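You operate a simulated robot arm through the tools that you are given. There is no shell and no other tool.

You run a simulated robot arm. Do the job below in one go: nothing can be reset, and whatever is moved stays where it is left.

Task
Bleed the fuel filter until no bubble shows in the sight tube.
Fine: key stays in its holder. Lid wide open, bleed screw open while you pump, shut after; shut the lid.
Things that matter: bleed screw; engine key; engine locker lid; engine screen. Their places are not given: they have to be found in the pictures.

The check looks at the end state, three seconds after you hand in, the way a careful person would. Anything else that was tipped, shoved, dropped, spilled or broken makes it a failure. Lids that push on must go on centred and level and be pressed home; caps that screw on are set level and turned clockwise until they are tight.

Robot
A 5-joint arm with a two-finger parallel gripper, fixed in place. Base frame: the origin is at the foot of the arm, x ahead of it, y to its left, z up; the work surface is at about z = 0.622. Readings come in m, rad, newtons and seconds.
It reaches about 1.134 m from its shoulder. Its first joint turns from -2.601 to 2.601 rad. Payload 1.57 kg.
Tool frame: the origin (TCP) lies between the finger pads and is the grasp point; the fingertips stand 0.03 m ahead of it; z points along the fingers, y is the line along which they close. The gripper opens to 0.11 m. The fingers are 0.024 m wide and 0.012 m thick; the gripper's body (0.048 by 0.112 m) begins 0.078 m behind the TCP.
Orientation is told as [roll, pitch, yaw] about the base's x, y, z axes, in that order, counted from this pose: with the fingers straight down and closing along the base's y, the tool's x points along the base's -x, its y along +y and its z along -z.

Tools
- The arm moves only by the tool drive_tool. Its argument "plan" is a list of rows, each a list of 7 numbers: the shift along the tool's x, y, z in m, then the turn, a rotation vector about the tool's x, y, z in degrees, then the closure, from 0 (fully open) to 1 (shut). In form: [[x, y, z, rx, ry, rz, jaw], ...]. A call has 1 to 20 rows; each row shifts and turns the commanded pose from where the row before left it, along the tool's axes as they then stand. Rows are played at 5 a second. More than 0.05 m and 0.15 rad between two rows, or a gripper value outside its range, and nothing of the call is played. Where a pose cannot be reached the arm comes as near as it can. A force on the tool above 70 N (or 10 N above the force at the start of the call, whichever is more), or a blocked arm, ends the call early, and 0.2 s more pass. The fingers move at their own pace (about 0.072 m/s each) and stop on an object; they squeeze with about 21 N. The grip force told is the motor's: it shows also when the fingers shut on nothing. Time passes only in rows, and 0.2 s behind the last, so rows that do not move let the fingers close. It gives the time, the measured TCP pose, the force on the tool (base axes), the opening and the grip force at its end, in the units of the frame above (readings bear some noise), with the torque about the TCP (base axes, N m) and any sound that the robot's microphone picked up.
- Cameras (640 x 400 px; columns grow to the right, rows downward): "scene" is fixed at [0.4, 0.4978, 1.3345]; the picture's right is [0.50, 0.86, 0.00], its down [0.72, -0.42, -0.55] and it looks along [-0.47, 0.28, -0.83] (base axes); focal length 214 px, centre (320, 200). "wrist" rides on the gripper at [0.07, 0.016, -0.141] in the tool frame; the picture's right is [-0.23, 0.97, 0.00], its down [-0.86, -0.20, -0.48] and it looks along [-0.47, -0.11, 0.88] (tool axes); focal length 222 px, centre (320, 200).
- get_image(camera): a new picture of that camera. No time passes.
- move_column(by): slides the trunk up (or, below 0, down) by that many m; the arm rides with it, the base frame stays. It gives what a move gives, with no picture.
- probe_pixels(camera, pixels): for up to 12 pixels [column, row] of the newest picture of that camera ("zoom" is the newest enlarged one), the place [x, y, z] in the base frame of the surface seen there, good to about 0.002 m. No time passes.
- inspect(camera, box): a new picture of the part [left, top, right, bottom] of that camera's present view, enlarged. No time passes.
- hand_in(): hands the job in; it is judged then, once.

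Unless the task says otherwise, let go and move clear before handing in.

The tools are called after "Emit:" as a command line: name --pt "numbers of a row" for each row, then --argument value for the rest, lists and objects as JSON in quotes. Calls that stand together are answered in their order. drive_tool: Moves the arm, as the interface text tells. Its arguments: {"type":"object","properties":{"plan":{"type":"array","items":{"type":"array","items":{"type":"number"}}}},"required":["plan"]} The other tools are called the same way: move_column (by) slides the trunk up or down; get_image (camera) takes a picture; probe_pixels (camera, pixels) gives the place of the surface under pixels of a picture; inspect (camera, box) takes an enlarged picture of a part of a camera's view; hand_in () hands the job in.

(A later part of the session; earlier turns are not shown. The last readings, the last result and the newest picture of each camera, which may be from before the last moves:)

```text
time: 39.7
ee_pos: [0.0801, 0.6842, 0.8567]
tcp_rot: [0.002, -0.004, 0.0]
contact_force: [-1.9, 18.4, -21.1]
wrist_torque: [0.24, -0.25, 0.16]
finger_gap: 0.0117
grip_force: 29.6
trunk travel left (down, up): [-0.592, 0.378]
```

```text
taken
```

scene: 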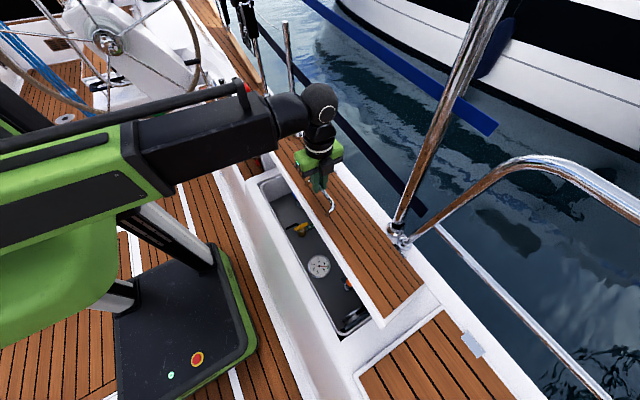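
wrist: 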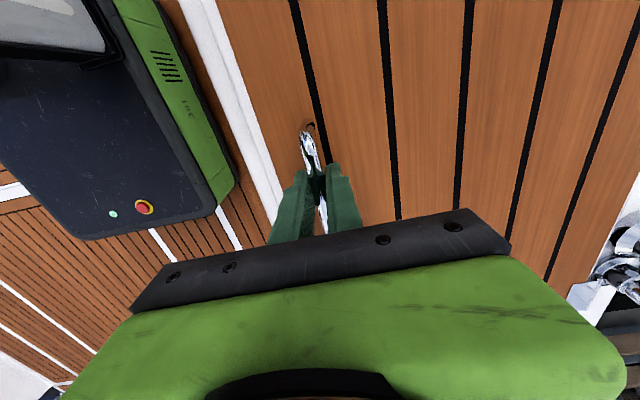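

Inside the locker I now see a yellow item near (300,229) and a round dial near (319,266). I continue toward vertical.

Emit:
drive_tool --pt "0 0.0145 0 0 0 0 1"

Emit:
move_column --by 0.0125

Emit:
drive_tool --pt "0 0.017 0 0 0 0 1"

Emit:
move_column --by 0.0115

Emit:
drive_tool --pt "0 0.018 0 0 0 0 1"

Emit:
move_column --by 0.01

Emit:
get_image --camera "scene"

```text
time: 40.1
ee_pos: [0.0812, 0.6921, 0.8612]
tcp_rot: [-0.006, -0.003, -0.003]
contact_force: [-0.2, -21.9, 20.4]
wrist_torque: [-0.41, 0.32, 0.15]
finger_gap: 0.0118
grip_force: 29.4
trunk travel left (down, up): [-0.592, 0.378]
```

```text
time: 40.7
ee_pos: [0.0794, 0.701, 0.8679]
tcp_rot: [0.001, -0.003, -0.001]
contact_force: [-1.4, 20.5, -28.0]
wrist_torque: [0.19, -0.12, 0.14]
finger_gap: 0.0117
grip_force: 29.2
trunk travel left (down, up): [-0.604, 0.366]
```

```text
time: 41.1
ee_pos: [0.0794, 0.7085, 0.8735]
tcp_rot: [-0.005, -0.002, -0.002]
contact_force: [-1.4, -18.5, 20.2]
wrist_torque: [-0.36, 0.31, 0.14]
finger_gap: 0.0115
grip_force: 29.0
trunk travel left (down, up): [-0.604, 0.366]
```

```text
time: 41.7
ee_pos: [0.0789, 0.7161, 0.8804]
tcp_rot: [0.0, -0.003, -0.002]
contact_force: [-3.9, 19.5, -28.2]
wrist_torque: [0.21, -0.06, 0.3]
finger_gap: 0.0118
grip_force: 29.1
trunk travel left (down, up): [-0.616, 0.354]
```

```text
time: 42.1
ee_pos: [0.0798, 0.7258, 0.8852]
tcp_rot: [-0.005, -0.003, -0.002]
contact_force: [-2.5, -17.9, 23.4]
wrist_torque: [-0.33, 0.37, 0.14]
finger_gap: 0.0118
grip_force: 29.2
trunk travel left (down, up): [-0.616, 0.354]
```

```text
time: 42.6
ee_pos: [0.0813, 0.7341, 0.8896]
tcp_rot: [0.001, -0.005, 0.0]
contact_force: [-3.0, 13.5, -23.4]
wrist_torque: [0.18, -0.12, 0.14]
finger_gap: 0.0117
grip_force: 29.0
trunk travel left (down, up): [-0.626, 0.344]
```

```text
taken
```

scene: 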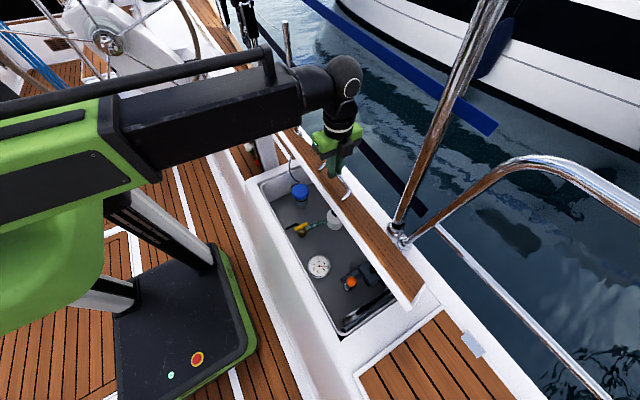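

The interior shows a blue cap (300,191), a yellow-handled valve (300,229), a gauge (319,266) and an orange knob (351,282). I keep lifting toward vertical with smaller trunk steps.

Emit:
drive_tool --pt "0 0.016 0 0 0 0 1"

Emit:
move_column --by 0.0084

Emit:
drive_tool --pt "0 0.018 0 0 0 0 1"

Emit:
move_column --by 0.007

Emit:
drive_tool --pt "0 0.018 0 0 0 0 1"

Emit:
move_column --by 0.0057

Emit:
drive_tool --pt "0 0.018 0 0 0 0 1"

Emit:
get_image --camera "scene"

```text
time: 43.0
ee_pos: [0.0798, 0.7433, 0.8948]
tcp_rot: [-0.003, -0.004, -0.001]
contact_force: [-4.4, -12.0, 15.8]
wrist_torque: [-0.3, 0.14, 0.15]
finger_gap: 0.0115
grip_force: 28.9
trunk travel left (down, up): [-0.626, 0.344]
```

```text
time: 43.6
ee_pos: [0.0792, 0.7499, 0.8975]
tcp_rot: [0.0, -0.002, -0.002]
contact_force: [-5.4, 13.7, -27.0]
wrist_torque: [0.14, 0.12, 0.11]
finger_gap: 0.012
grip_force: 29.4
trunk travel left (down, up): [-0.634, 0.336]
```

```text
time: 44.0
ee_pos: [0.0798, 0.7619, 0.904]
tcp_rot: [-0.003, -0.004, -0.003]
contact_force: [-5.4, -11.1, 17.0]
wrist_torque: [-0.27, 0.48, 0.17]
finger_gap: 0.012
grip_force: 29.1
trunk travel left (down, up): [-0.634, 0.336]
```

```text
time: 44.6
ee_pos: [0.0804, 0.7674, 0.9057]
tcp_rot: [-0.001, -0.005, -0.001]
contact_force: [-8.3, 9.7, -22.4]
wrist_torque: [0.17, 0.09, 0.14]
finger_gap: 0.0119
grip_force: 28.7
trunk travel left (down, up): [-0.641, 0.329]
```

```text
time: 45.0
ee_pos: [0.0784, 0.7803, 0.9106]
tcp_rot: [-0.002, -0.003, -0.002]
contact_force: [-6.6, -10.5, 17.0]
wrist_torque: [-0.25, 0.31, 0.13]
finger_gap: 0.0121
grip_force: 29.0
trunk travel left (down, up): [-0.641, 0.329]
```

```text
time: 45.5
ee_pos: [0.0801, 0.7855, 0.9118]
tcp_rot: [0.001, -0.004, -0.002]
contact_force: [-9.0, 6.4, -17.6]
wrist_torque: [0.13, 0.16, 0.16]
finger_gap: 0.0118
grip_force: 29.1
trunk travel left (down, up): [-0.647, 0.323]
```

```text
time: 45.9
ee_pos: [0.0796, 0.7977, 0.9148]
tcp_rot: [-0.001, -0.004, -0.003]
contact_force: [-9.3, -7.7, 15.5]
wrist_torque: [-0.25, 0.35, 0.14]
finger_gap: 0.0121
grip_force: 29.2
trunk travel left (down, up): [-0.647, 0.323]
```

```text
taken
```

scene: 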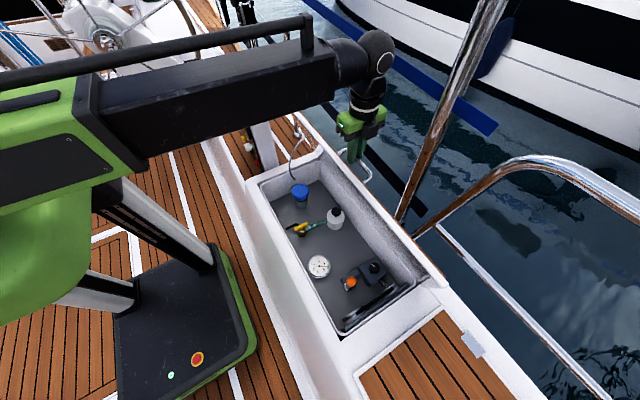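

The lid is near 65-70°. I continue over the top.

Emit:
move_column --by 0.0044

Emit:
drive_tool --pt "0 0.018 0 0 0 0 1"

Emit:
move_column --by 0.0035

Emit:
drive_tool --pt "0 0.018 0 0 0 0 1"

Emit:
move_column --by 0.0025

Emit:
drive_tool --pt "0 0.018 0 0 0 0 1"

Emit:
get_image --camera "scene"

```text
time: 46.5
ee_pos: [0.0802, 0.8015, 0.9169]
tcp_rot: [-0.002, -0.004, -0.002]
contact_force: [-10.2, 4.2, -14.8]
wrist_torque: [0.07, 0.16, 0.1]
finger_gap: 0.0116
grip_force: 29.1
trunk travel left (down, up): [-0.651, 0.319]
```

```text
time: 46.9
ee_pos: [0.0803, 0.8173, 0.9206]
tcp_rot: [0.0, -0.005, -0.001]
contact_force: [-7.9, -6.4, 14.2]
wrist_torque: [-0.21, 0.46, 0.17]
finger_gap: 0.0115
grip_force: 29.3
trunk travel left (down, up): [-0.651, 0.319]
```

```text
time: 47.4
ee_pos: [0.0795, 0.8188, 0.9194]
tcp_rot: [0.001, -0.002, -0.003]
contact_force: [-7.5, 0.3, -11.7]
wrist_torque: [0.07, -0.05, 0.12]
finger_gap: 0.0117
grip_force: 29.1
trunk travel left (down, up): [-0.655, 0.315]
```

```text
time: 47.8
ee_pos: [0.0805, 0.8347, 0.9234]
tcp_rot: [-0.001, -0.003, -0.001]
contact_force: [-6.4, -4.5, 9.7]
wrist_torque: [-0.2, 0.19, 0.18]
finger_gap: 0.0116
grip_force: 28.9
trunk travel left (down, up): [-0.655, 0.315]
```

```text
time: 48.3
ee_pos: [0.0803, 0.8372, 0.9231]
tcp_rot: [0.002, -0.004, -0.002]
contact_force: [-6.1, -1.3, -12.3]
wrist_torque: [0.04, -0.09, 0.13]
finger_gap: 0.0119
grip_force: 28.8
trunk travel left (down, up): [-0.657, 0.313]
```

```text
time: 48.7
ee_pos: [0.0799, 0.8527, 0.924]
tcp_rot: [0.001, -0.003, -0.002]
contact_force: [-7.5, -2.4, 3.4]
wrist_torque: [-0.2, 0.2, 0.13]
finger_gap: 0.0118
grip_force: 29.2
trunk travel left (down, up): [-0.657, 0.313]
```

```text
taken
```

scene: 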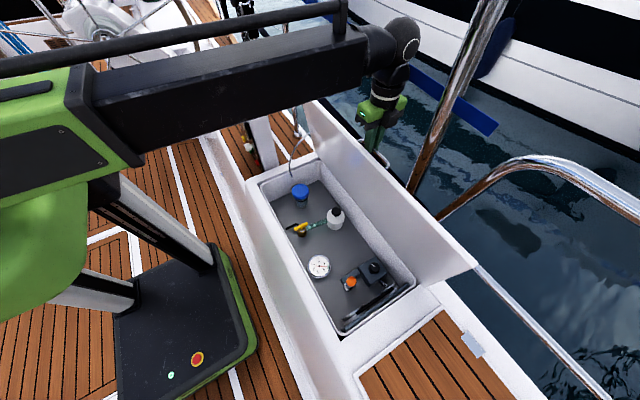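

The lid is close to upright. I continue outward along the top of the arc.

Emit:
drive_tool --pt "0 0.012 0 0 0 0 1" --pt "0 0.012 0 0 0 0 1"

Emit:
move_column --by -0.0015

Emit:
drive_tool --pt "0 0.012 0 0 0 0 1" --pt "0 0.012 0 0 0 0 1"

Emit:
get_image --camera "scene"

Emit:
get_image --camera "wrist"

```text
time: 49.3
ee_pos: [0.0802, 0.8761, 0.9238]
tcp_rot: [0.001, -0.004, -0.001]
contact_force: [-7.8, -25.5, -13.8]
wrist_torque: [4.96, 0.18, 0.2]
finger_gap: 0.0117
grip_force: 29.0
trunk travel left (down, up): [-0.657, 0.313]
```

```text
time: 49.8
ee_pos: [0.0796, 0.8765, 0.9245]
tcp_rot: [0.002, -0.004, -0.003]
contact_force: [-7.1, -13.0, 12.8]
wrist_torque: [1.77, 0.44, 0.1]
finger_gap: 0.0119
grip_force: 29.2
trunk travel left (down, up): [-0.656, 0.314]
```

```text
time: 50.1
ee_pos: [0.08, 0.8749, 0.9245]
tcp_rot: [-0.003, -0.003, -0.001]
contact_force: [-3.4, -24.7, 3.1]
wrist_torque: [5.43, -0.65, 0.19]
finger_gap: 0.012
grip_force: 29.2
trunk travel left (down, up): [-0.656, 0.314]
stopped in row 1: the force on the tool passed its limit at 99 N (the readings are from after the stop); the commanded pose is now the measured one
```

```text
taken
```

scene: 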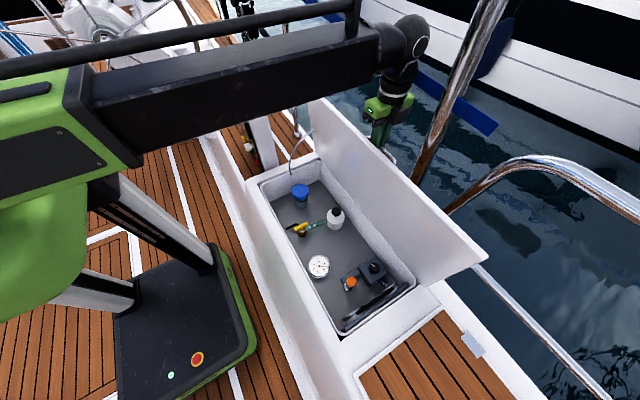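

```text
taken
```

wrist: 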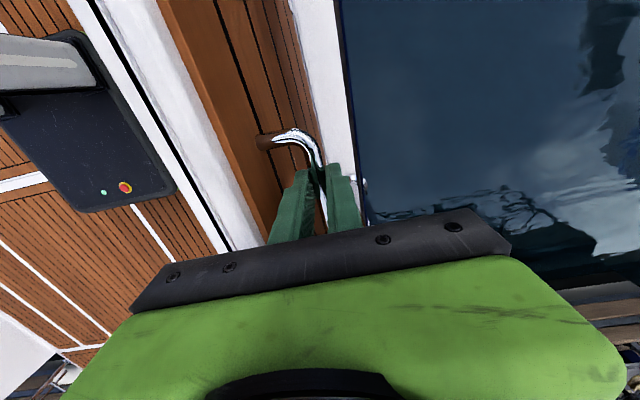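

Something stops further outward motion (99 N; torque 5 N·m suggests contact above the fingers). I probe the lid's inner face for its angle and look closely.

Emit:
probe_pixels --camera "scene" --pixels '[[350, 180], [380, 190], [400, 220], [430, 230], [460, 255], [430, 270], [484, 258], [422, 285], [322, 102], [318, 150]]'

Emit:
inspect --camera "scene" --box '[340, 0, 480, 180]'

Emit:
inspect --camera "wrist" --box '[220, 80, 420, 240]'

Emit:
inspect --camera "scene" --box '[230, 140, 430, 350]'

```text
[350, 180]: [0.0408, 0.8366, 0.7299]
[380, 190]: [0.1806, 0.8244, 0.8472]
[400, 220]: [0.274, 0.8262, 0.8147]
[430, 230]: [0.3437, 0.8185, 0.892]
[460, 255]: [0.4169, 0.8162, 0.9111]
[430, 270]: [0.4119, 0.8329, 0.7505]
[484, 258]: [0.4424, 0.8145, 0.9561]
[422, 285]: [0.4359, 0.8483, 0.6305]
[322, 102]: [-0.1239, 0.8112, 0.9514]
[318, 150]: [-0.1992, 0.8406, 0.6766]
```

```text
2.22 times, centred on (410, 90) of scene
```

zoom: 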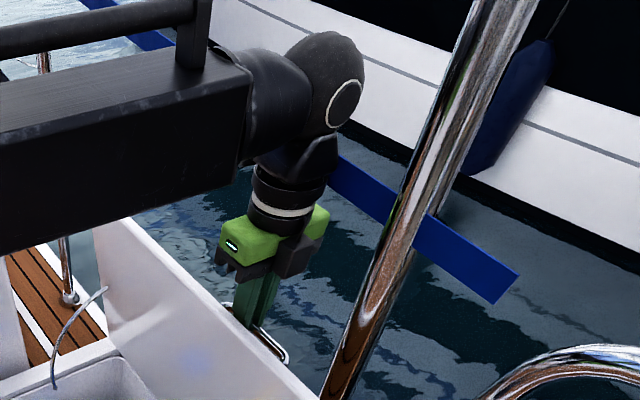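

```text
2.50 times, centred on (320, 160) of wrist
```

zoom: 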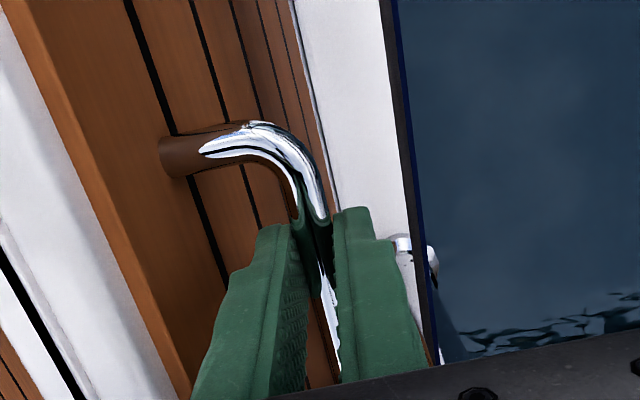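

```text
1.90 times, centred on (330, 245) of scene
```

zoom: 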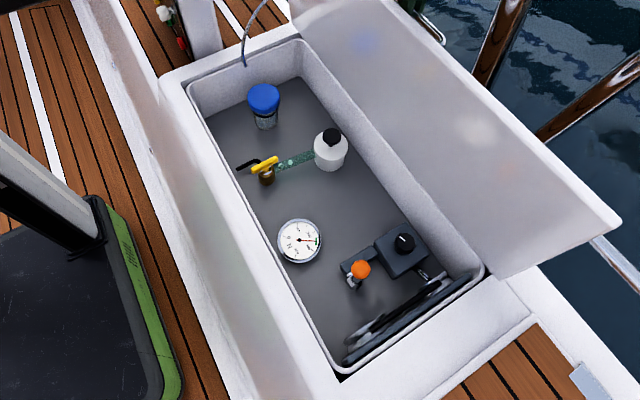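

The lid stands about 6° short of vertical, and a thin grey wire shows at its left end near (292,155). I look at that and at the gripper surroundings.

Emit:
inspect --camera "scene" --box '[265, 85, 345, 185]'

Emit:
probe_pixels --camera "zoom" --pixels '[[195, 330], [210, 270], [250, 230], [290, 210], [320, 195], [330, 240]]'

Emit:
inspect --camera "scene" --box '[360, 60, 480, 180]'

Emit:
probe_pixels --camera "scene" --pixels '[[404, 30], [392, 90], [376, 105], [388, 118], [385, 150], [400, 105], [440, 105], [436, 120], [392, 152]]'

```text
4.00 times, centred on (305, 135) of scene
```

zoom: 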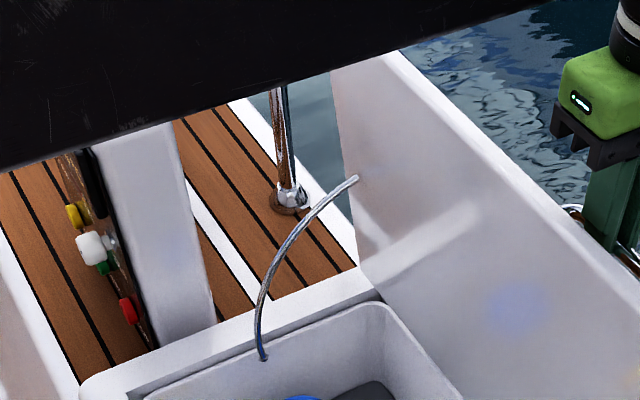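

```text
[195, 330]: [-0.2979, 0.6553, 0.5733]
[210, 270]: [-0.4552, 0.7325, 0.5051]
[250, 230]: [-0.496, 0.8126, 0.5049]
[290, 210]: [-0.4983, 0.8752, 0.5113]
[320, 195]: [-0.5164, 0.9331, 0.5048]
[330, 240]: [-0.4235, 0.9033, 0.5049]
```

```text
3.33 times, centred on (420, 120) of scene
```

zoom: 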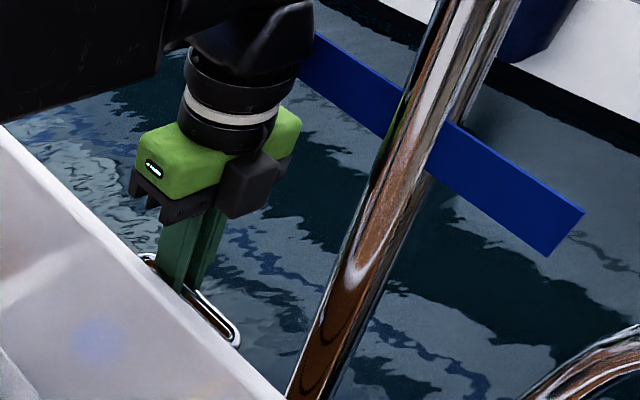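

```text
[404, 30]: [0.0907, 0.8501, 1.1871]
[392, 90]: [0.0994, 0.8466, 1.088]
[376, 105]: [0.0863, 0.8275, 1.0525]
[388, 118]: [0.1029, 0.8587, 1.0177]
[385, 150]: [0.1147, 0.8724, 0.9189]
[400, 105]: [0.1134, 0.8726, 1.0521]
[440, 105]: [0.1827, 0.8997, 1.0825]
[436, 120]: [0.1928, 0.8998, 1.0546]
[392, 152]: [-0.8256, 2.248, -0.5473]
```

I check for a lifeline between the stanchion and the pushpit that the wrist may be touching at about z 1.1.

Emit:
inspect --camera "scene" --box '[380, 0, 480, 80]'

Emit:
inspect --camera "scene" --box '[240, 0, 400, 100]'

Emit:
inspect --camera "wrist" --box '[300, 100, 640, 300]'

```text
5.00 times, centred on (430, 40) of scene
```

zoom: 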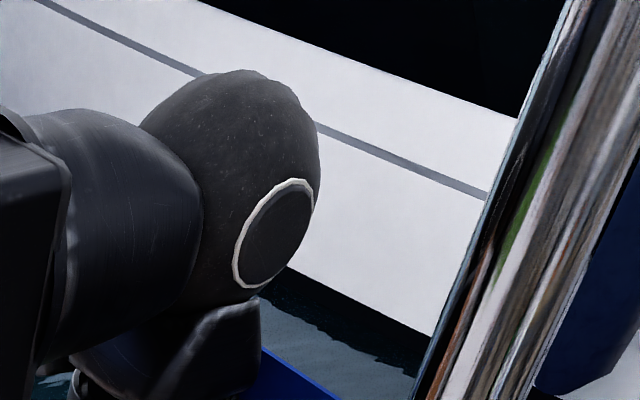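

```text
4.00 times, centred on (320, 50) of scene
```

zoom: 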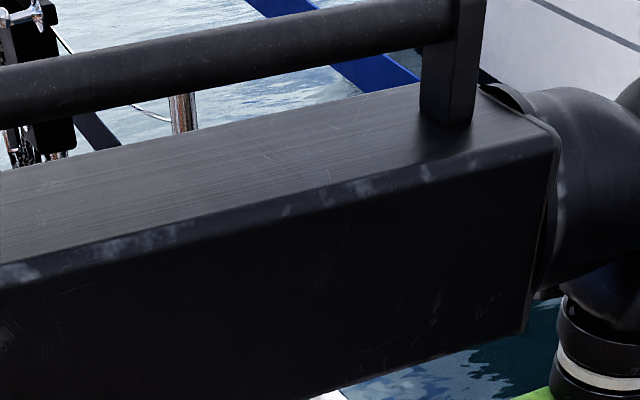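

```text
1.88 times, centred on (470, 200) of wrist
```

zoom: 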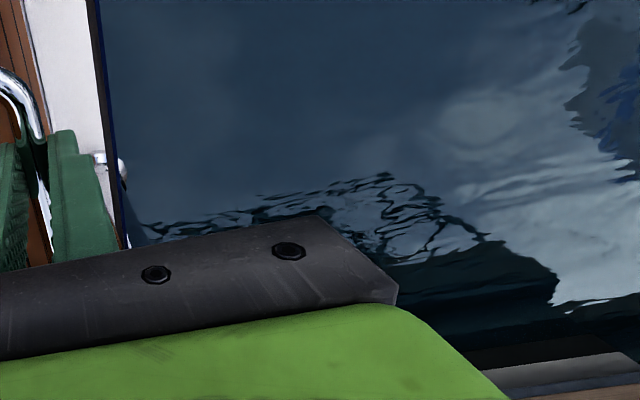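

Nothing visible blocks the wrist, so I test whether the lid stays by itself: I loosen the jaws a little (fingers remain either side of the bar to catch it).

Emit:
drive_tool --pt "0 0 0 0 0 0 0.75" --pt "0 0 0 0 0 0 0.75" --pt "0 0 0 0 0 0 0.75"

Emit:
inspect --camera "wrist" --box '[220, 80, 420, 240]'

Emit:
get_image --camera "scene"

Emit:
probe_pixels --camera "scene" --pixels '[[460, 255], [430, 270], [484, 258], [422, 285]]'

```text
time: 50.9
ee_pos: [0.0811, 0.8759, 0.9245]
tcp_rot: [-0.005, -0.003, -0.001]
contact_force: [-4.5, -44.0, -11.0]
wrist_torque: [7.17, -0.88, 0.15]
finger_gap: 0.0273
grip_force: 0.1
trunk travel left (down, up): [-0.656, 0.314]
```

```text
2.50 times, centred on (320, 160) of wrist
```

zoom: 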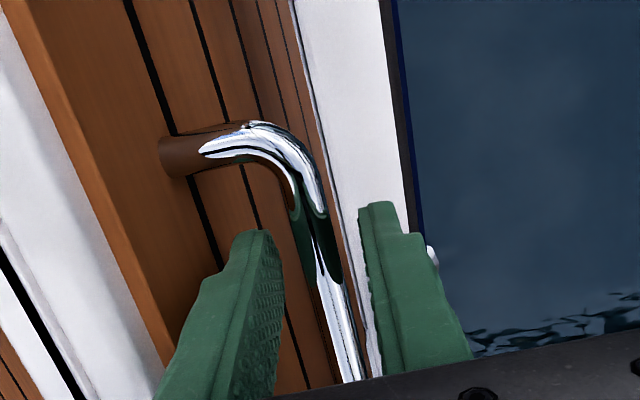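

```text
taken
```

scene: 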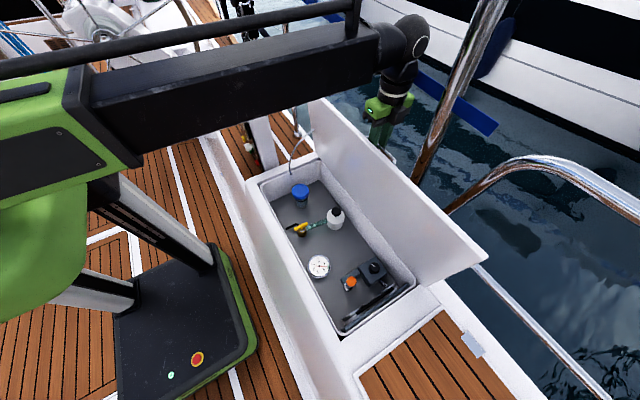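

```text
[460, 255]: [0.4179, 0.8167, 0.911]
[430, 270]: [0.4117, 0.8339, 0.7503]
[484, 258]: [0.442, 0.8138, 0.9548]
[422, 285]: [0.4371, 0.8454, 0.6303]
```

The lid stays by itself (still ~84°, bar now free between the fingers), but -44 N remains with lever ≈0.16 m, so the wrist is against something outboard at z≈1.09, out of view. I back inboard slightly and tilt the fingertips outward, which swings the wrist inboard.

Emit:
drive_tool --pt "0 -0.004 0 0 0 0 0.75" --pt "0 0 0 -5 0 0 0.75" --pt "0 0 0 -5 0 0 0.75" --pt "0 0 0 0 0 0 0.75"

Emit:
inspect --camera "wrist" --box '[220, 80, 420, 240]'

Emit:
inspect --camera "scene" --box '[340, 0, 480, 180]'

```text
time: 51.9
ee_pos: [0.0798, 0.8752, 0.925]
tcp_rot: [0.169, -0.002, -0.003]
contact_force: [0.7, -0.4, -0.6]
wrist_torque: [-0.01, 0.0, 0.0]
finger_gap: 0.0277
grip_force: 0.1
out of reach, approached as far as the arm can: row 3
trunk travel left (down, up): [-0.656, 0.314]
```

```text
2.50 times, centred on (320, 160) of wrist
```

zoom: 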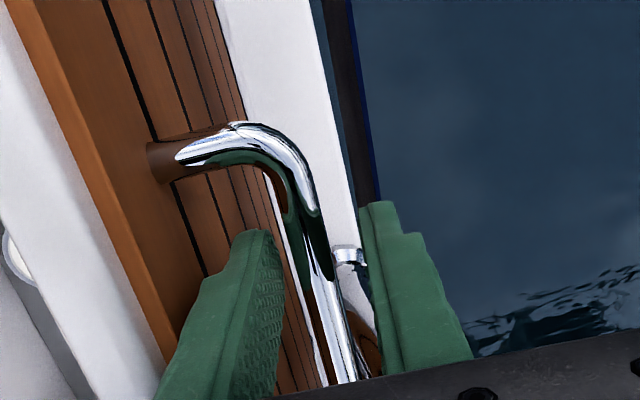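

```text
2.22 times, centred on (410, 90) of scene
```

zoom: 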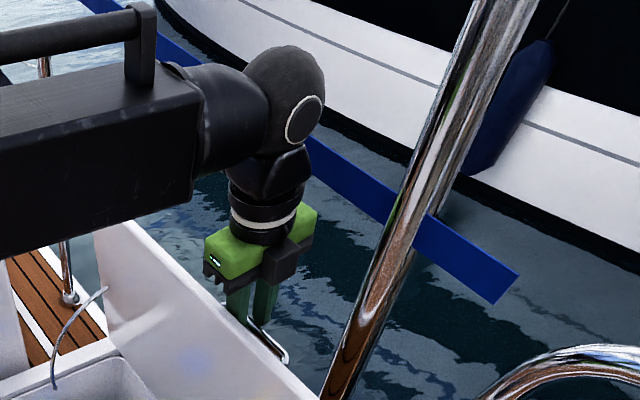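

Free now (zero force) with a 10° tilt. From here I can grip the bar again and push the lid further outward.

Emit:
drive_tool --pt "0 0 0 0 0 0 0.85" --pt "0 0.008 0 0 0 0 0.85" --pt "0 0.008 0 0 0 0 0.85" --pt "0 0.004 0 0 0 0 0.85"

Emit:
get_image --camera "scene"

Emit:
probe_pixels --camera "scene" --pixels '[[460, 255], [430, 270], [484, 258], [422, 285]]'

```text
time: 52.9
ee_pos: [0.0809, 0.8947, 0.9263]
tcp_rot: [0.168, -0.002, -0.001]
contact_force: [0.7, -1.4, -0.7]
wrist_torque: [-0.02, 0.04, 0.0]
finger_gap: 0.0183
grip_force: 0.9
out of reach, approached as far as the arm can: row 4
trunk travel left (down, up): [-0.656, 0.314]
```

```text
taken
```

scene: 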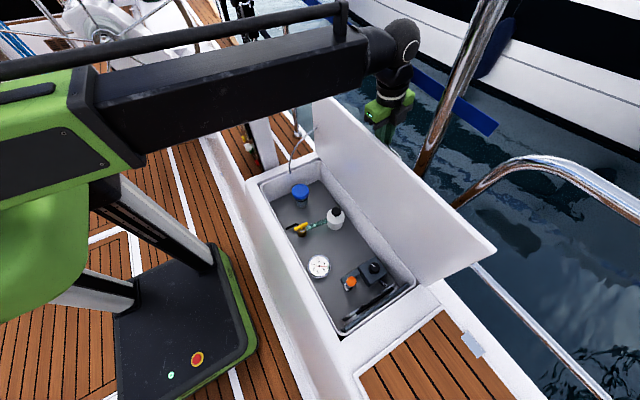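

```text
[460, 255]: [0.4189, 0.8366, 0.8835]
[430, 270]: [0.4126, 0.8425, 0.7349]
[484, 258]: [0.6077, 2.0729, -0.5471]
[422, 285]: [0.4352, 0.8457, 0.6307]
```

The lid moved on with almost no force. I add a little more tilt and push further.

Emit:
drive_tool --pt "0 0 0 -4 0 0 0.85" --pt "0 0.006 0 -3 0 0 0.85" --pt "0 0.008 0 0 0 0 0.85" --pt "0 0.008 0 0 0 0 0.85"

Emit:
get_image --camera "scene"

Emit:
probe_pixels --camera "scene" --pixels '[[460, 255], [430, 270], [490, 255], [422, 285]]'

Emit:
inspect --camera "wrist" --box '[220, 80, 420, 240]'

```text
time: 53.9
ee_pos: [0.08, 0.9085, 0.9343]
tcp_rot: [0.282, -0.002, -0.002]
contact_force: [-1.2, -43.3, 1.5]
wrist_torque: [-1.2, 0.24, 0.1]
finger_gap: 0.0525
grip_force: 20.0
out of reach, approached as far as the arm can: row 1
trunk travel left (down, up): [-0.656, 0.314]
```

```text
taken
```

scene: 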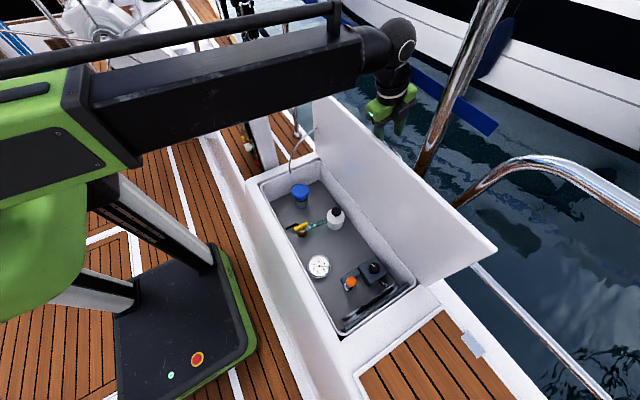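

```text
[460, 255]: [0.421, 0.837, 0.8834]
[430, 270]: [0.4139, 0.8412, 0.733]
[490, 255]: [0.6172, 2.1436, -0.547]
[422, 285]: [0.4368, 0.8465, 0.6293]
```

```text
2.50 times, centred on (320, 160) of wrist
```

zoom: 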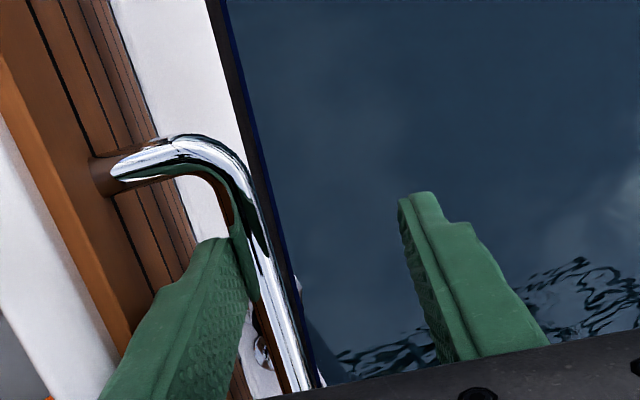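

The lid is now against its stop (~88-90°) and doesn't need holding. I relax the jaws, centre on the bar, and withdraw upward along the tool.

Emit:
drive_tool --pt "0 -0.012 0 0 0 0 0.65" --pt "0 -0.003 0 0 0 0 0.65" --pt "0 0 0 0 0 0 0.65"

Emit:
inspect --camera "wrist" --box '[220, 80, 420, 240]'

```text
time: 54.7
ee_pos: [0.0799, 0.9011, 0.9314]
tcp_rot: [0.293, -0.003, -0.002]
contact_force: [1.0, -0.3, 2.5]
wrist_torque: [-0.58, -0.16, 0.15]
finger_gap: 0.0379
grip_force: 0.1
trunk travel left (down, up): [-0.656, 0.314]
```

```text
2.50 times, centred on (320, 160) of wrist
```

zoom: 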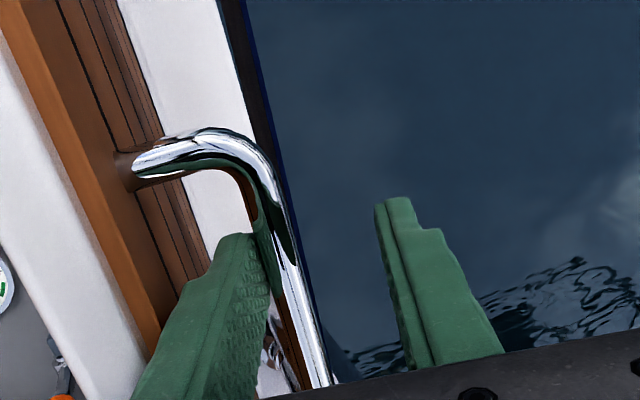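

Still a light touch on the inboard finger; I shift 5 mm more inboard and raise the trunk in small steps.

Emit:
drive_tool --pt "0 -0.006 0 0 0 0 0.65" --pt "0 0 0 0 0 0 0.65"

Emit:
move_column --by 0.015

Emit:
inspect --camera "wrist" --box '[220, 80, 420, 240]'

```text
time: 55.3
ee_pos: [0.0807, 0.8956, 0.9322]
tcp_rot: [0.291, -0.002, -0.001]
contact_force: [0.4, 3.9, -0.1]
wrist_torque: [-0.1, -0.01, 0.13]
finger_gap: 0.0346
grip_force: 0.1
out of reach, approached as far as the arm can: row 1
trunk travel left (down, up): [-0.656, 0.314]
```

```text
time: 56.0
ee_pos: [0.0797, 0.8944, 0.9472]
tcp_rot: [0.288, -0.003, -0.002]
contact_force: [0.0, -0.3, 0.1]
wrist_torque: [-0.01, 0.0, 0.0]
finger_gap: 0.0383
grip_force: 0.0
trunk travel left (down, up): [-0.671, 0.299]
```

```text
2.50 times, centred on (320, 160) of wrist
```

zoom: 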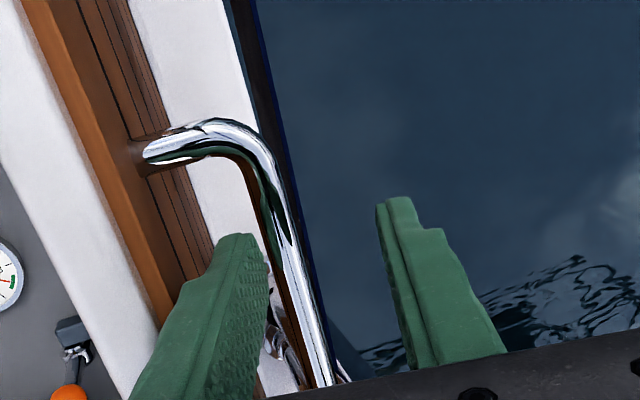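

Force is zero. I continue raising with slight inboard correction.

Emit:
drive_tool --pt "0 -0.004 0 0 0 0 0.65"

Emit:
move_column --by 0.015

Emit:
drive_tool --pt "0 -0.004 0 0 0 0 0.65"

Emit:
move_column --by 0.02

Emit:
get_image --camera "wrist"

Emit:
get_image --camera "scene"

```text
time: 56.4
ee_pos: [0.0804, 0.8927, 0.9459]
tcp_rot: [0.289, -0.004, 0.0]
contact_force: [-0.4, 5.2, -0.6]
wrist_torque: [-0.01, 0.02, 0.08]
finger_gap: 0.0353
grip_force: 0.0
trunk travel left (down, up): [-0.671, 0.299]
```

```text
time: 56.9
ee_pos: [0.0793, 0.8853, 0.962]
tcp_rot: [0.278, 0.0, -0.004]
contact_force: [1.0, -0.9, 0.2]
wrist_torque: [0.01, -0.02, 0.02]
finger_gap: 0.0385
grip_force: 0.0
trunk travel left (down, up): [-0.684, 0.286]
stopped: the force on the tool passed its limit at 87 N (the readings are from after the stop); the commanded pose is now the measured one
```

```text
time: 57.3
ee_pos: [0.0787, 0.8825, 0.9602]
tcp_rot: [0.275, 0.0, -0.003]
contact_force: [0.4, 4.4, 3.7]
wrist_torque: [-0.11, -0.01, 0.05]
finger_gap: 0.0343
grip_force: 0.1
trunk travel left (down, up): [-0.684, 0.286]
```

```text
time: 58.0
ee_pos: [0.0783, 0.8826, 0.9801]
tcp_rot: [0.275, 0.0, -0.004]
contact_force: [0.1, -5.2, -0.4]
wrist_torque: [0.71, 0.01, -0.15]
finger_gap: 0.0386
grip_force: 0.0
trunk travel left (down, up): [-0.704, 0.266]
```

```text
taken
```

wrist: 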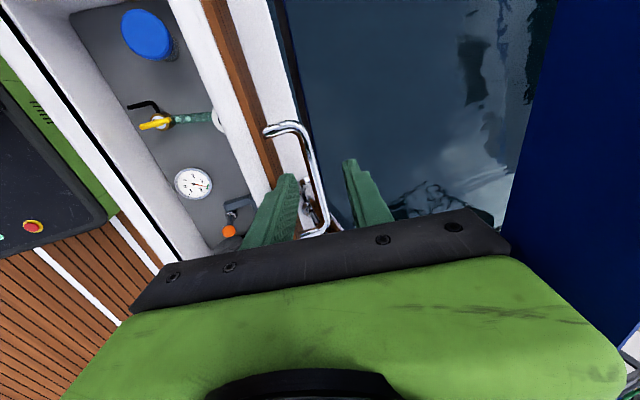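

```text
taken
```

scene: 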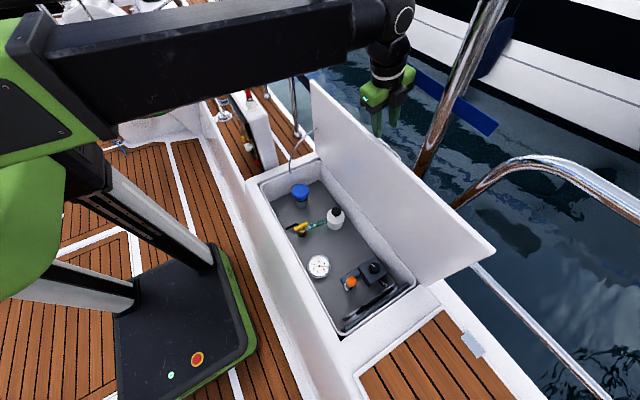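

I'm past the bar (fingertips z≈0.951), with a light touch outboard again. I shift a little inboard and rise above the lid's edge.

Emit:
drive_tool --pt "0 -0.005 0 0 0 0 0.8" --pt "0 0 0 0 0 0 0.9"

Emit:
move_column --by 0.012

Emit:
drive_tool --pt "0 -0.004 0 0 0 0 1" --pt "0 0 0 0 0 0 1"

Emit:
move_column --by 0.015

Emit:
get_image --camera "wrist"

```text
time: 58.6
ee_pos: [0.079, 0.878, 0.9805]
tcp_rot: [0.273, 0.002, -0.005]
contact_force: [0.4, 0.3, 0.0]
wrist_torque: [0.01, 0.0, 0.01]
finger_gap: 0.0109
grip_force: 0.0
trunk travel left (down, up): [-0.704, 0.266]
```

```text
time: 59.2
ee_pos: [0.079, 0.8768, 0.9921]
tcp_rot: [0.274, -0.001, -0.003]
contact_force: [-0.6, 0.1, 0.7]
wrist_torque: [0.01, 0.01, -0.02]
finger_gap: 0.0112
grip_force: 0.1
trunk travel left (down, up): [-0.716, 0.254]
```

```text
time: 59.8
ee_pos: [0.079, 0.8735, 0.9918]
tcp_rot: [0.274, -0.002, -0.002]
contact_force: [0.0, 0.5, -0.2]
wrist_torque: [0.02, 0.0, -0.01]
finger_gap: 0.0
grip_force: 21.0
trunk travel left (down, up): [-0.716, 0.254]
```

```text
time: 60.4
ee_pos: [0.0802, 0.8752, 1.0074]
tcp_rot: [0.273, -0.001, -0.003]
contact_force: [-0.4, 0.2, -0.2]
wrist_torque: [0.0, 0.0, 0.02]
finger_gap: 0.0
grip_force: 21.8
trunk travel left (down, up): [-0.731, 0.239]
```

```text
taken
```

wrist: 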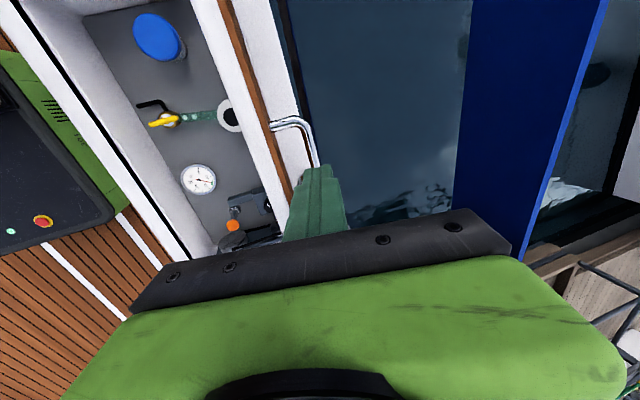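

Clear of the bar and lid edge. The locker's content shows: blue cap (155,35), yellow lever (163,122) with a green sight tube (195,117), gauge (199,180), orange knob (232,226). I move inboard, untilt, and look closer.

Emit:
drive_tool --pt "0 -0.04 0 0 0 0 1" --pt "0 -0.04 0 0 0 0 1" --pt "0 -0.04 0 0 0 0 1" --pt "0 -0.04 0 0 0 0 1" --pt "0 0 0 8 0 0 1" --pt "0 0 0 7.6 0 0 1"

Emit:
get_image --camera "wrist"

Emit:
get_image --camera "scene"

Emit:
inspect --camera "scene" --box '[270, 170, 350, 250]'

Emit:
inspect --camera "scene" --box '[300, 240, 400, 330]'

```text
time: 61.8
ee_pos: [0.0785, 0.7187, 0.9975]
tcp_rot: [-0.002, 0.001, -0.004]
contact_force: [0.1, -0.4, 0.0]
wrist_torque: [-0.02, 0.0, 0.02]
finger_gap: 0.0001
grip_force: 21.0
out of reach, approached as far as the arm can: row 1, 2, 3, 4, 5
trunk travel left (down, up): [-0.731, 0.239]
```

```text
taken
```

wrist: 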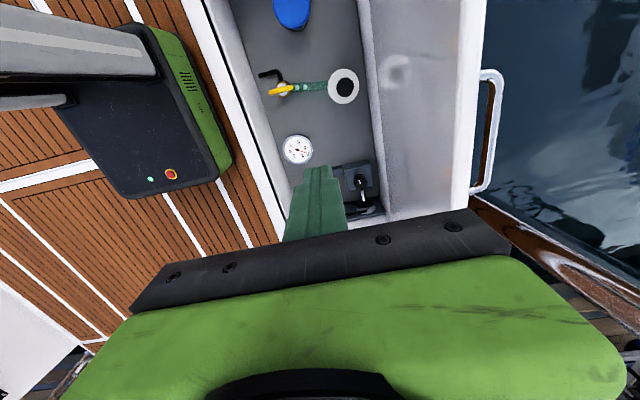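

```text
taken
```

scene: 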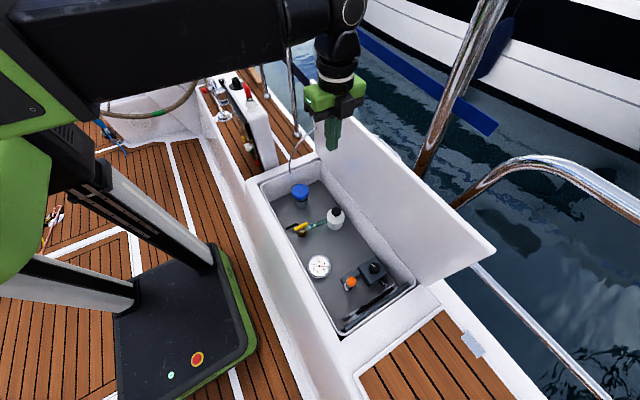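

```text
5.00 times, centred on (310, 210) of scene
```

zoom: 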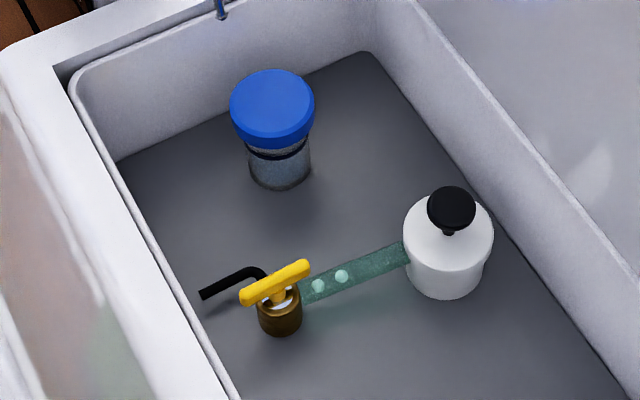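

```text
4.44 times, centred on (350, 285) of scene
```

zoom: 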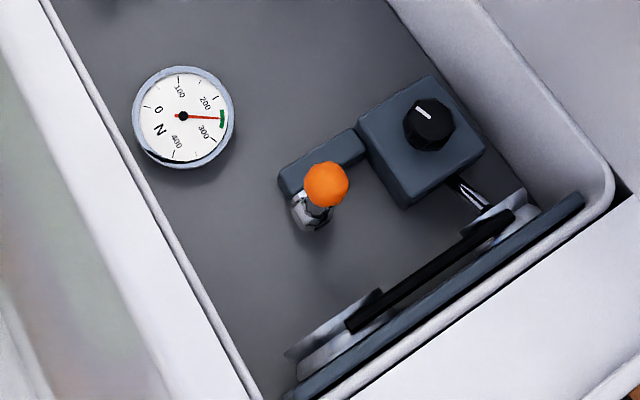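

The zoom shows a brass bleed screw with a yellow T-handle (zoom 275,283), a green sight tube with two bubbles (318,287)/(341,277), and a white filter with a black pump plunger (452,210). I probe their positions.

Emit:
inspect --camera "scene" --box '[285, 195, 355, 245]'

Emit:
probe_pixels --camera "zoom" --pixels '[[60, 274], [110, 255], [155, 235], [115, 290], [190, 265], [235, 245], [310, 215], [400, 100], [425, 150], [400, 145], [400, 200], [250, 320]]'

```text
8.00 times, centred on (320, 220) of scene
```

zoom: 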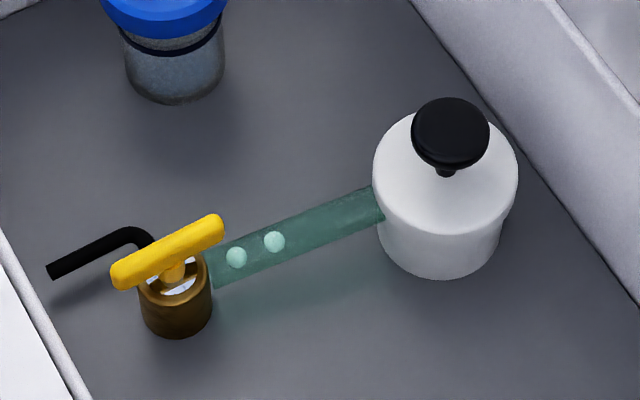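

```text
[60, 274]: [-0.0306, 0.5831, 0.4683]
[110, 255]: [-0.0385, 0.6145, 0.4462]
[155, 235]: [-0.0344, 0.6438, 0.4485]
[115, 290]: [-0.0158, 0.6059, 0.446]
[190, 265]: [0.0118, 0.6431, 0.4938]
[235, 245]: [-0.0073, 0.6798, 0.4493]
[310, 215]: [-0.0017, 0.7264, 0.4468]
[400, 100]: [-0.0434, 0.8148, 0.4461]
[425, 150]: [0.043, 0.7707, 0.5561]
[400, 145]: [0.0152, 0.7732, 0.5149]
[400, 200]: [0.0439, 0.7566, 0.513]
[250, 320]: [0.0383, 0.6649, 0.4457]
```

Emit:
probe_pixels --camera "zoom" --pixels '[[125, 272], [145, 262], [167, 252], [190, 240], [210, 230], [175, 272], [160, 290], [175, 320], [450, 110], [450, 135], [470, 150], [445, 172]]'

Emit:
inspect --camera "wrist" --box '[250, 50, 380, 120]'

Emit:
probe_pixels --camera "wrist" --pixels '[[271, 93], [280, 91], [291, 88], [345, 87], [340, 75], [345, 100], [265, 72], [275, 72], [315, 86]]'

```text
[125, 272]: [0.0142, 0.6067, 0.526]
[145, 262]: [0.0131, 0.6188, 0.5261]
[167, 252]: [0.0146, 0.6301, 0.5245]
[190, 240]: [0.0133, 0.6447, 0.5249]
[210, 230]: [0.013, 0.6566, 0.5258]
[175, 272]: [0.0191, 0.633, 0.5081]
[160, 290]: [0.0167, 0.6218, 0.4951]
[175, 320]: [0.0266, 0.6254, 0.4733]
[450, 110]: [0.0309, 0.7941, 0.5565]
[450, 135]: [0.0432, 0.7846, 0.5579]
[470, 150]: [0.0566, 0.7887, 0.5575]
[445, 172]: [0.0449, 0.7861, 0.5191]
```

```text
4.92 times, centred on (315, 85) of wrist
```

zoom: 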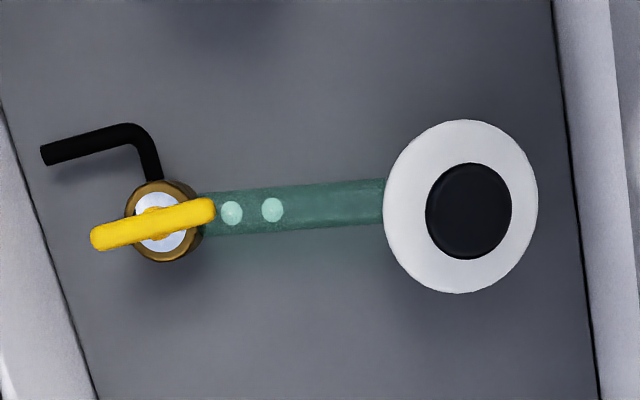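

```text
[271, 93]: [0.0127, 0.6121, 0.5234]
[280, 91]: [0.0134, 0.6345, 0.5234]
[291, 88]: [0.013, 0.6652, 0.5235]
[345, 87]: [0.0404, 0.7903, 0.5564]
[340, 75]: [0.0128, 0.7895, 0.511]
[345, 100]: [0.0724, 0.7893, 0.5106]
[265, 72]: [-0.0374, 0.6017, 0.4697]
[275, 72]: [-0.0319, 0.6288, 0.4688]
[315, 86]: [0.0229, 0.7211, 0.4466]
```

The T-handle bar lies along y at x≈0.0135, y 0.603-0.667, top z 0.525; the plunger knob is at (0.043, 0.788), top z 0.557. I go above the T-handle with jaws spun to close along x.

Emit:
drive_tool --pt "0.0217 -0.028 0 0 0 0 0.5" --pt "0.0217 -0.028 0 0 0 0 0.5" --pt "0.0217 -0.028 0 0 0 0 0.5" --pt "0 0 0 0 0 8.2 0.5" --pt "0 0 0 0 0 8.2 0.5" --pt "0 0 0 0 0 8.2 0.5" --pt "0 0 0 0 0 8.2 0.5" --pt "0 0 0 0 0 8.2 0.5" --pt "0 0 0 0 0 8.2 0.5" --pt "0 0 0 0 0 8.2 0.5" --pt "0 0 0 0 0 8.2 0.5" --pt "0 0 0 0 0 8.2 0.5" --pt "0 0 0 0 0 8.2 0.5" --pt "0 0 0 0 0 8.0 0.5" --pt "0 0 0 0 0 0 0.5"

Emit:
move_column --by -0.25

Emit:
get_image --camera "wrist"

Emit:
get_image --camera "scene"

```text
time: 65.0
ee_pos: [0.0141, 0.638, 0.9982]
tcp_rot: [-0.002, 0.002, -1.384]
contact_force: [-0.4, -0.6, -0.9]
wrist_torque: [-0.01, 0.01, 0.01]
finger_gap: 0.0549
grip_force: 0.1
out of reach, approached as far as the arm can: row 13, 14
trunk travel left (down, up): [-0.731, 0.239]
```

```text
time: 67.6
ee_pos: [0.0147, 0.6361, 0.7475]
tcp_rot: [-0.001, 0.001, -1.382]
contact_force: [-0.2, 0.1, -0.2]
wrist_torque: [-0.02, -0.01, 0.01]
finger_gap: 0.0553
grip_force: 0.1
trunk travel left (down, up): [-0.481, 0.489]
```

```text
taken
```

wrist: 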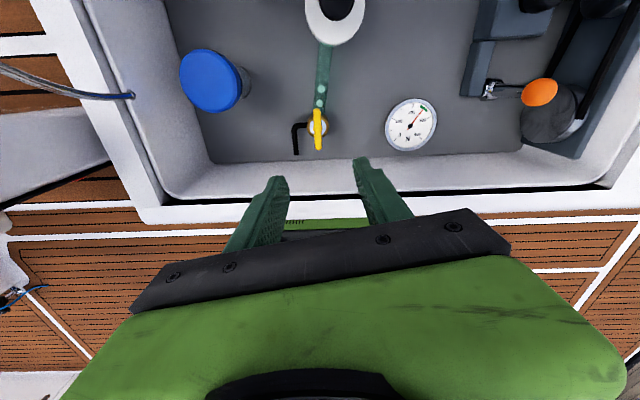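

```text
taken
```

scene: 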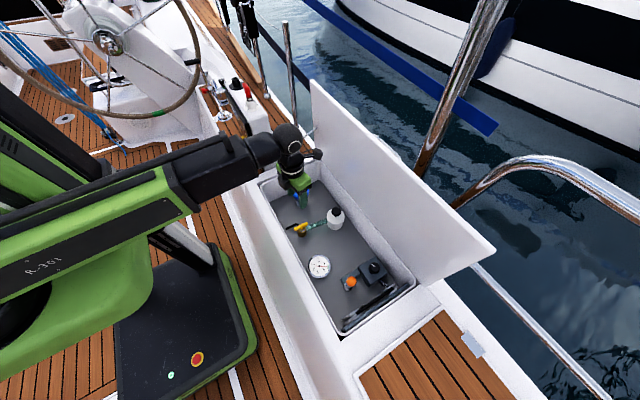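

The spin axis hits its limit at yaw -79°, so I'll instead come in from yaw +90°, which leaves plenty of counter-clockwise travel. Spinning there at this safe height.

Emit:
drive_tool --pt "0 0 0 0 0 -8.4 0.5" --pt "0 0 0 0 0 -8.4 0.5" --pt "0 0 0 0 0 -8.4 0.5" --pt "0 0 0 0 0 -8.4 0.5" --pt "0 0 0 0 0 -8.4 0.5" --pt "0 0 0 0 0 -8.4 0.5" --pt "0 0 0 0 0 -8.4 0.5" --pt "0 0 0 0 0 -8.4 0.5" --pt "0 0 0 0 0 -8.4 0.5" --pt "0 0 0 0 0 -8.4 0.5" --pt "0 0 0 0 0 -8.4 0.5" --pt "0 0 0 0 0 -8.4 0.5" --pt "0 0 0 0 0 -8.4 0.5" --pt "0 0 0 0 0 -8.4 0.5" --pt "0 0 0 0 0 -8.4 0.5" --pt "0 0 0 0 0 -8.4 0.5" --pt "0 0 0 0 0 -8.4 0.5" --pt "0 0 0 0 0 -8.4 0.5" --pt "0 0 0 0 0 -8.4 0.5" --pt "0 0 0 0 0 -8.4 0.5"

Emit:
get_image --camera "wrist"

Emit:
get_image --camera "scene"

```text
time: 71.8
ee_pos: [0.0143, 0.6372, 0.7485]
tcp_rot: [0.001, 0.0, 1.55]
contact_force: [-0.1, 0.1, -0.3]
wrist_torque: [0.02, 0.02, 0.03]
finger_gap: 0.0552
grip_force: 0.0
trunk travel left (down, up): [-0.481, 0.489]
```

```text
taken
```

wrist: 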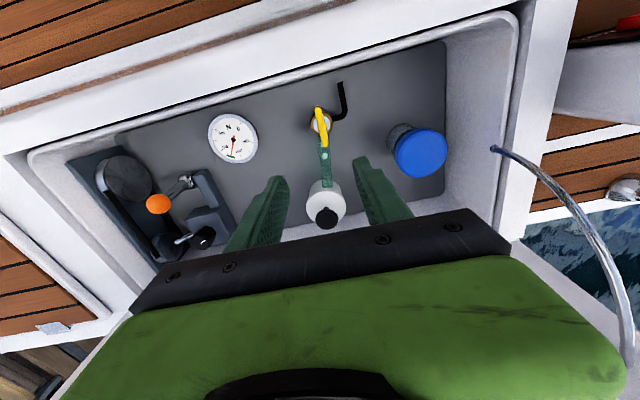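

```text
taken
```

scene: 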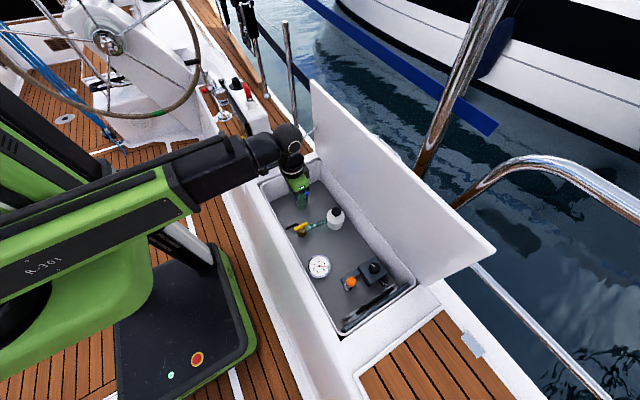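

Yaw is now 89°. I refine the handle's position from this closer view.

Emit:
inspect --camera "wrist" --box '[290, 80, 370, 230]'

Emit:
probe_pixels --camera "wrist" --pixels '[[318, 109], [320, 118], [322, 127], [324, 136], [326, 143], [313, 126], [328, 120], [326, 218], [320, 218], [333, 218]]'

```text
2.67 times, centred on (330, 155) of wrist
```

zoom: 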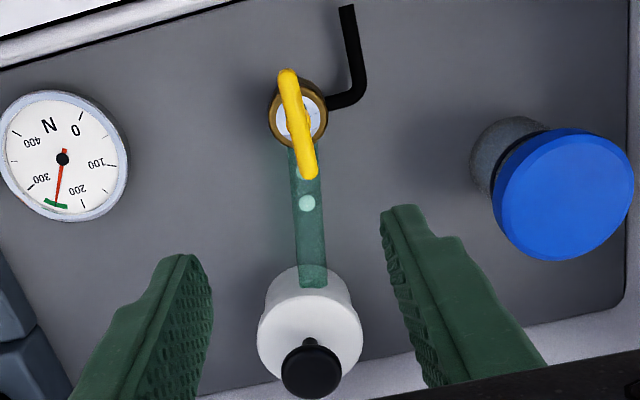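

```text
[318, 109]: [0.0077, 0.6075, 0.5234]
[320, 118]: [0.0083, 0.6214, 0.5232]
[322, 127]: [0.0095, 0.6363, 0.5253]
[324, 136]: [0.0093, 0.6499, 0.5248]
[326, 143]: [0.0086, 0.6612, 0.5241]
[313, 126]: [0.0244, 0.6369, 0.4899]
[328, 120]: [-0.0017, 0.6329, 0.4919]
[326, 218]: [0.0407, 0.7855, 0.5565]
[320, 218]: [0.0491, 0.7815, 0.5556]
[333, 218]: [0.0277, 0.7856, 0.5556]
```

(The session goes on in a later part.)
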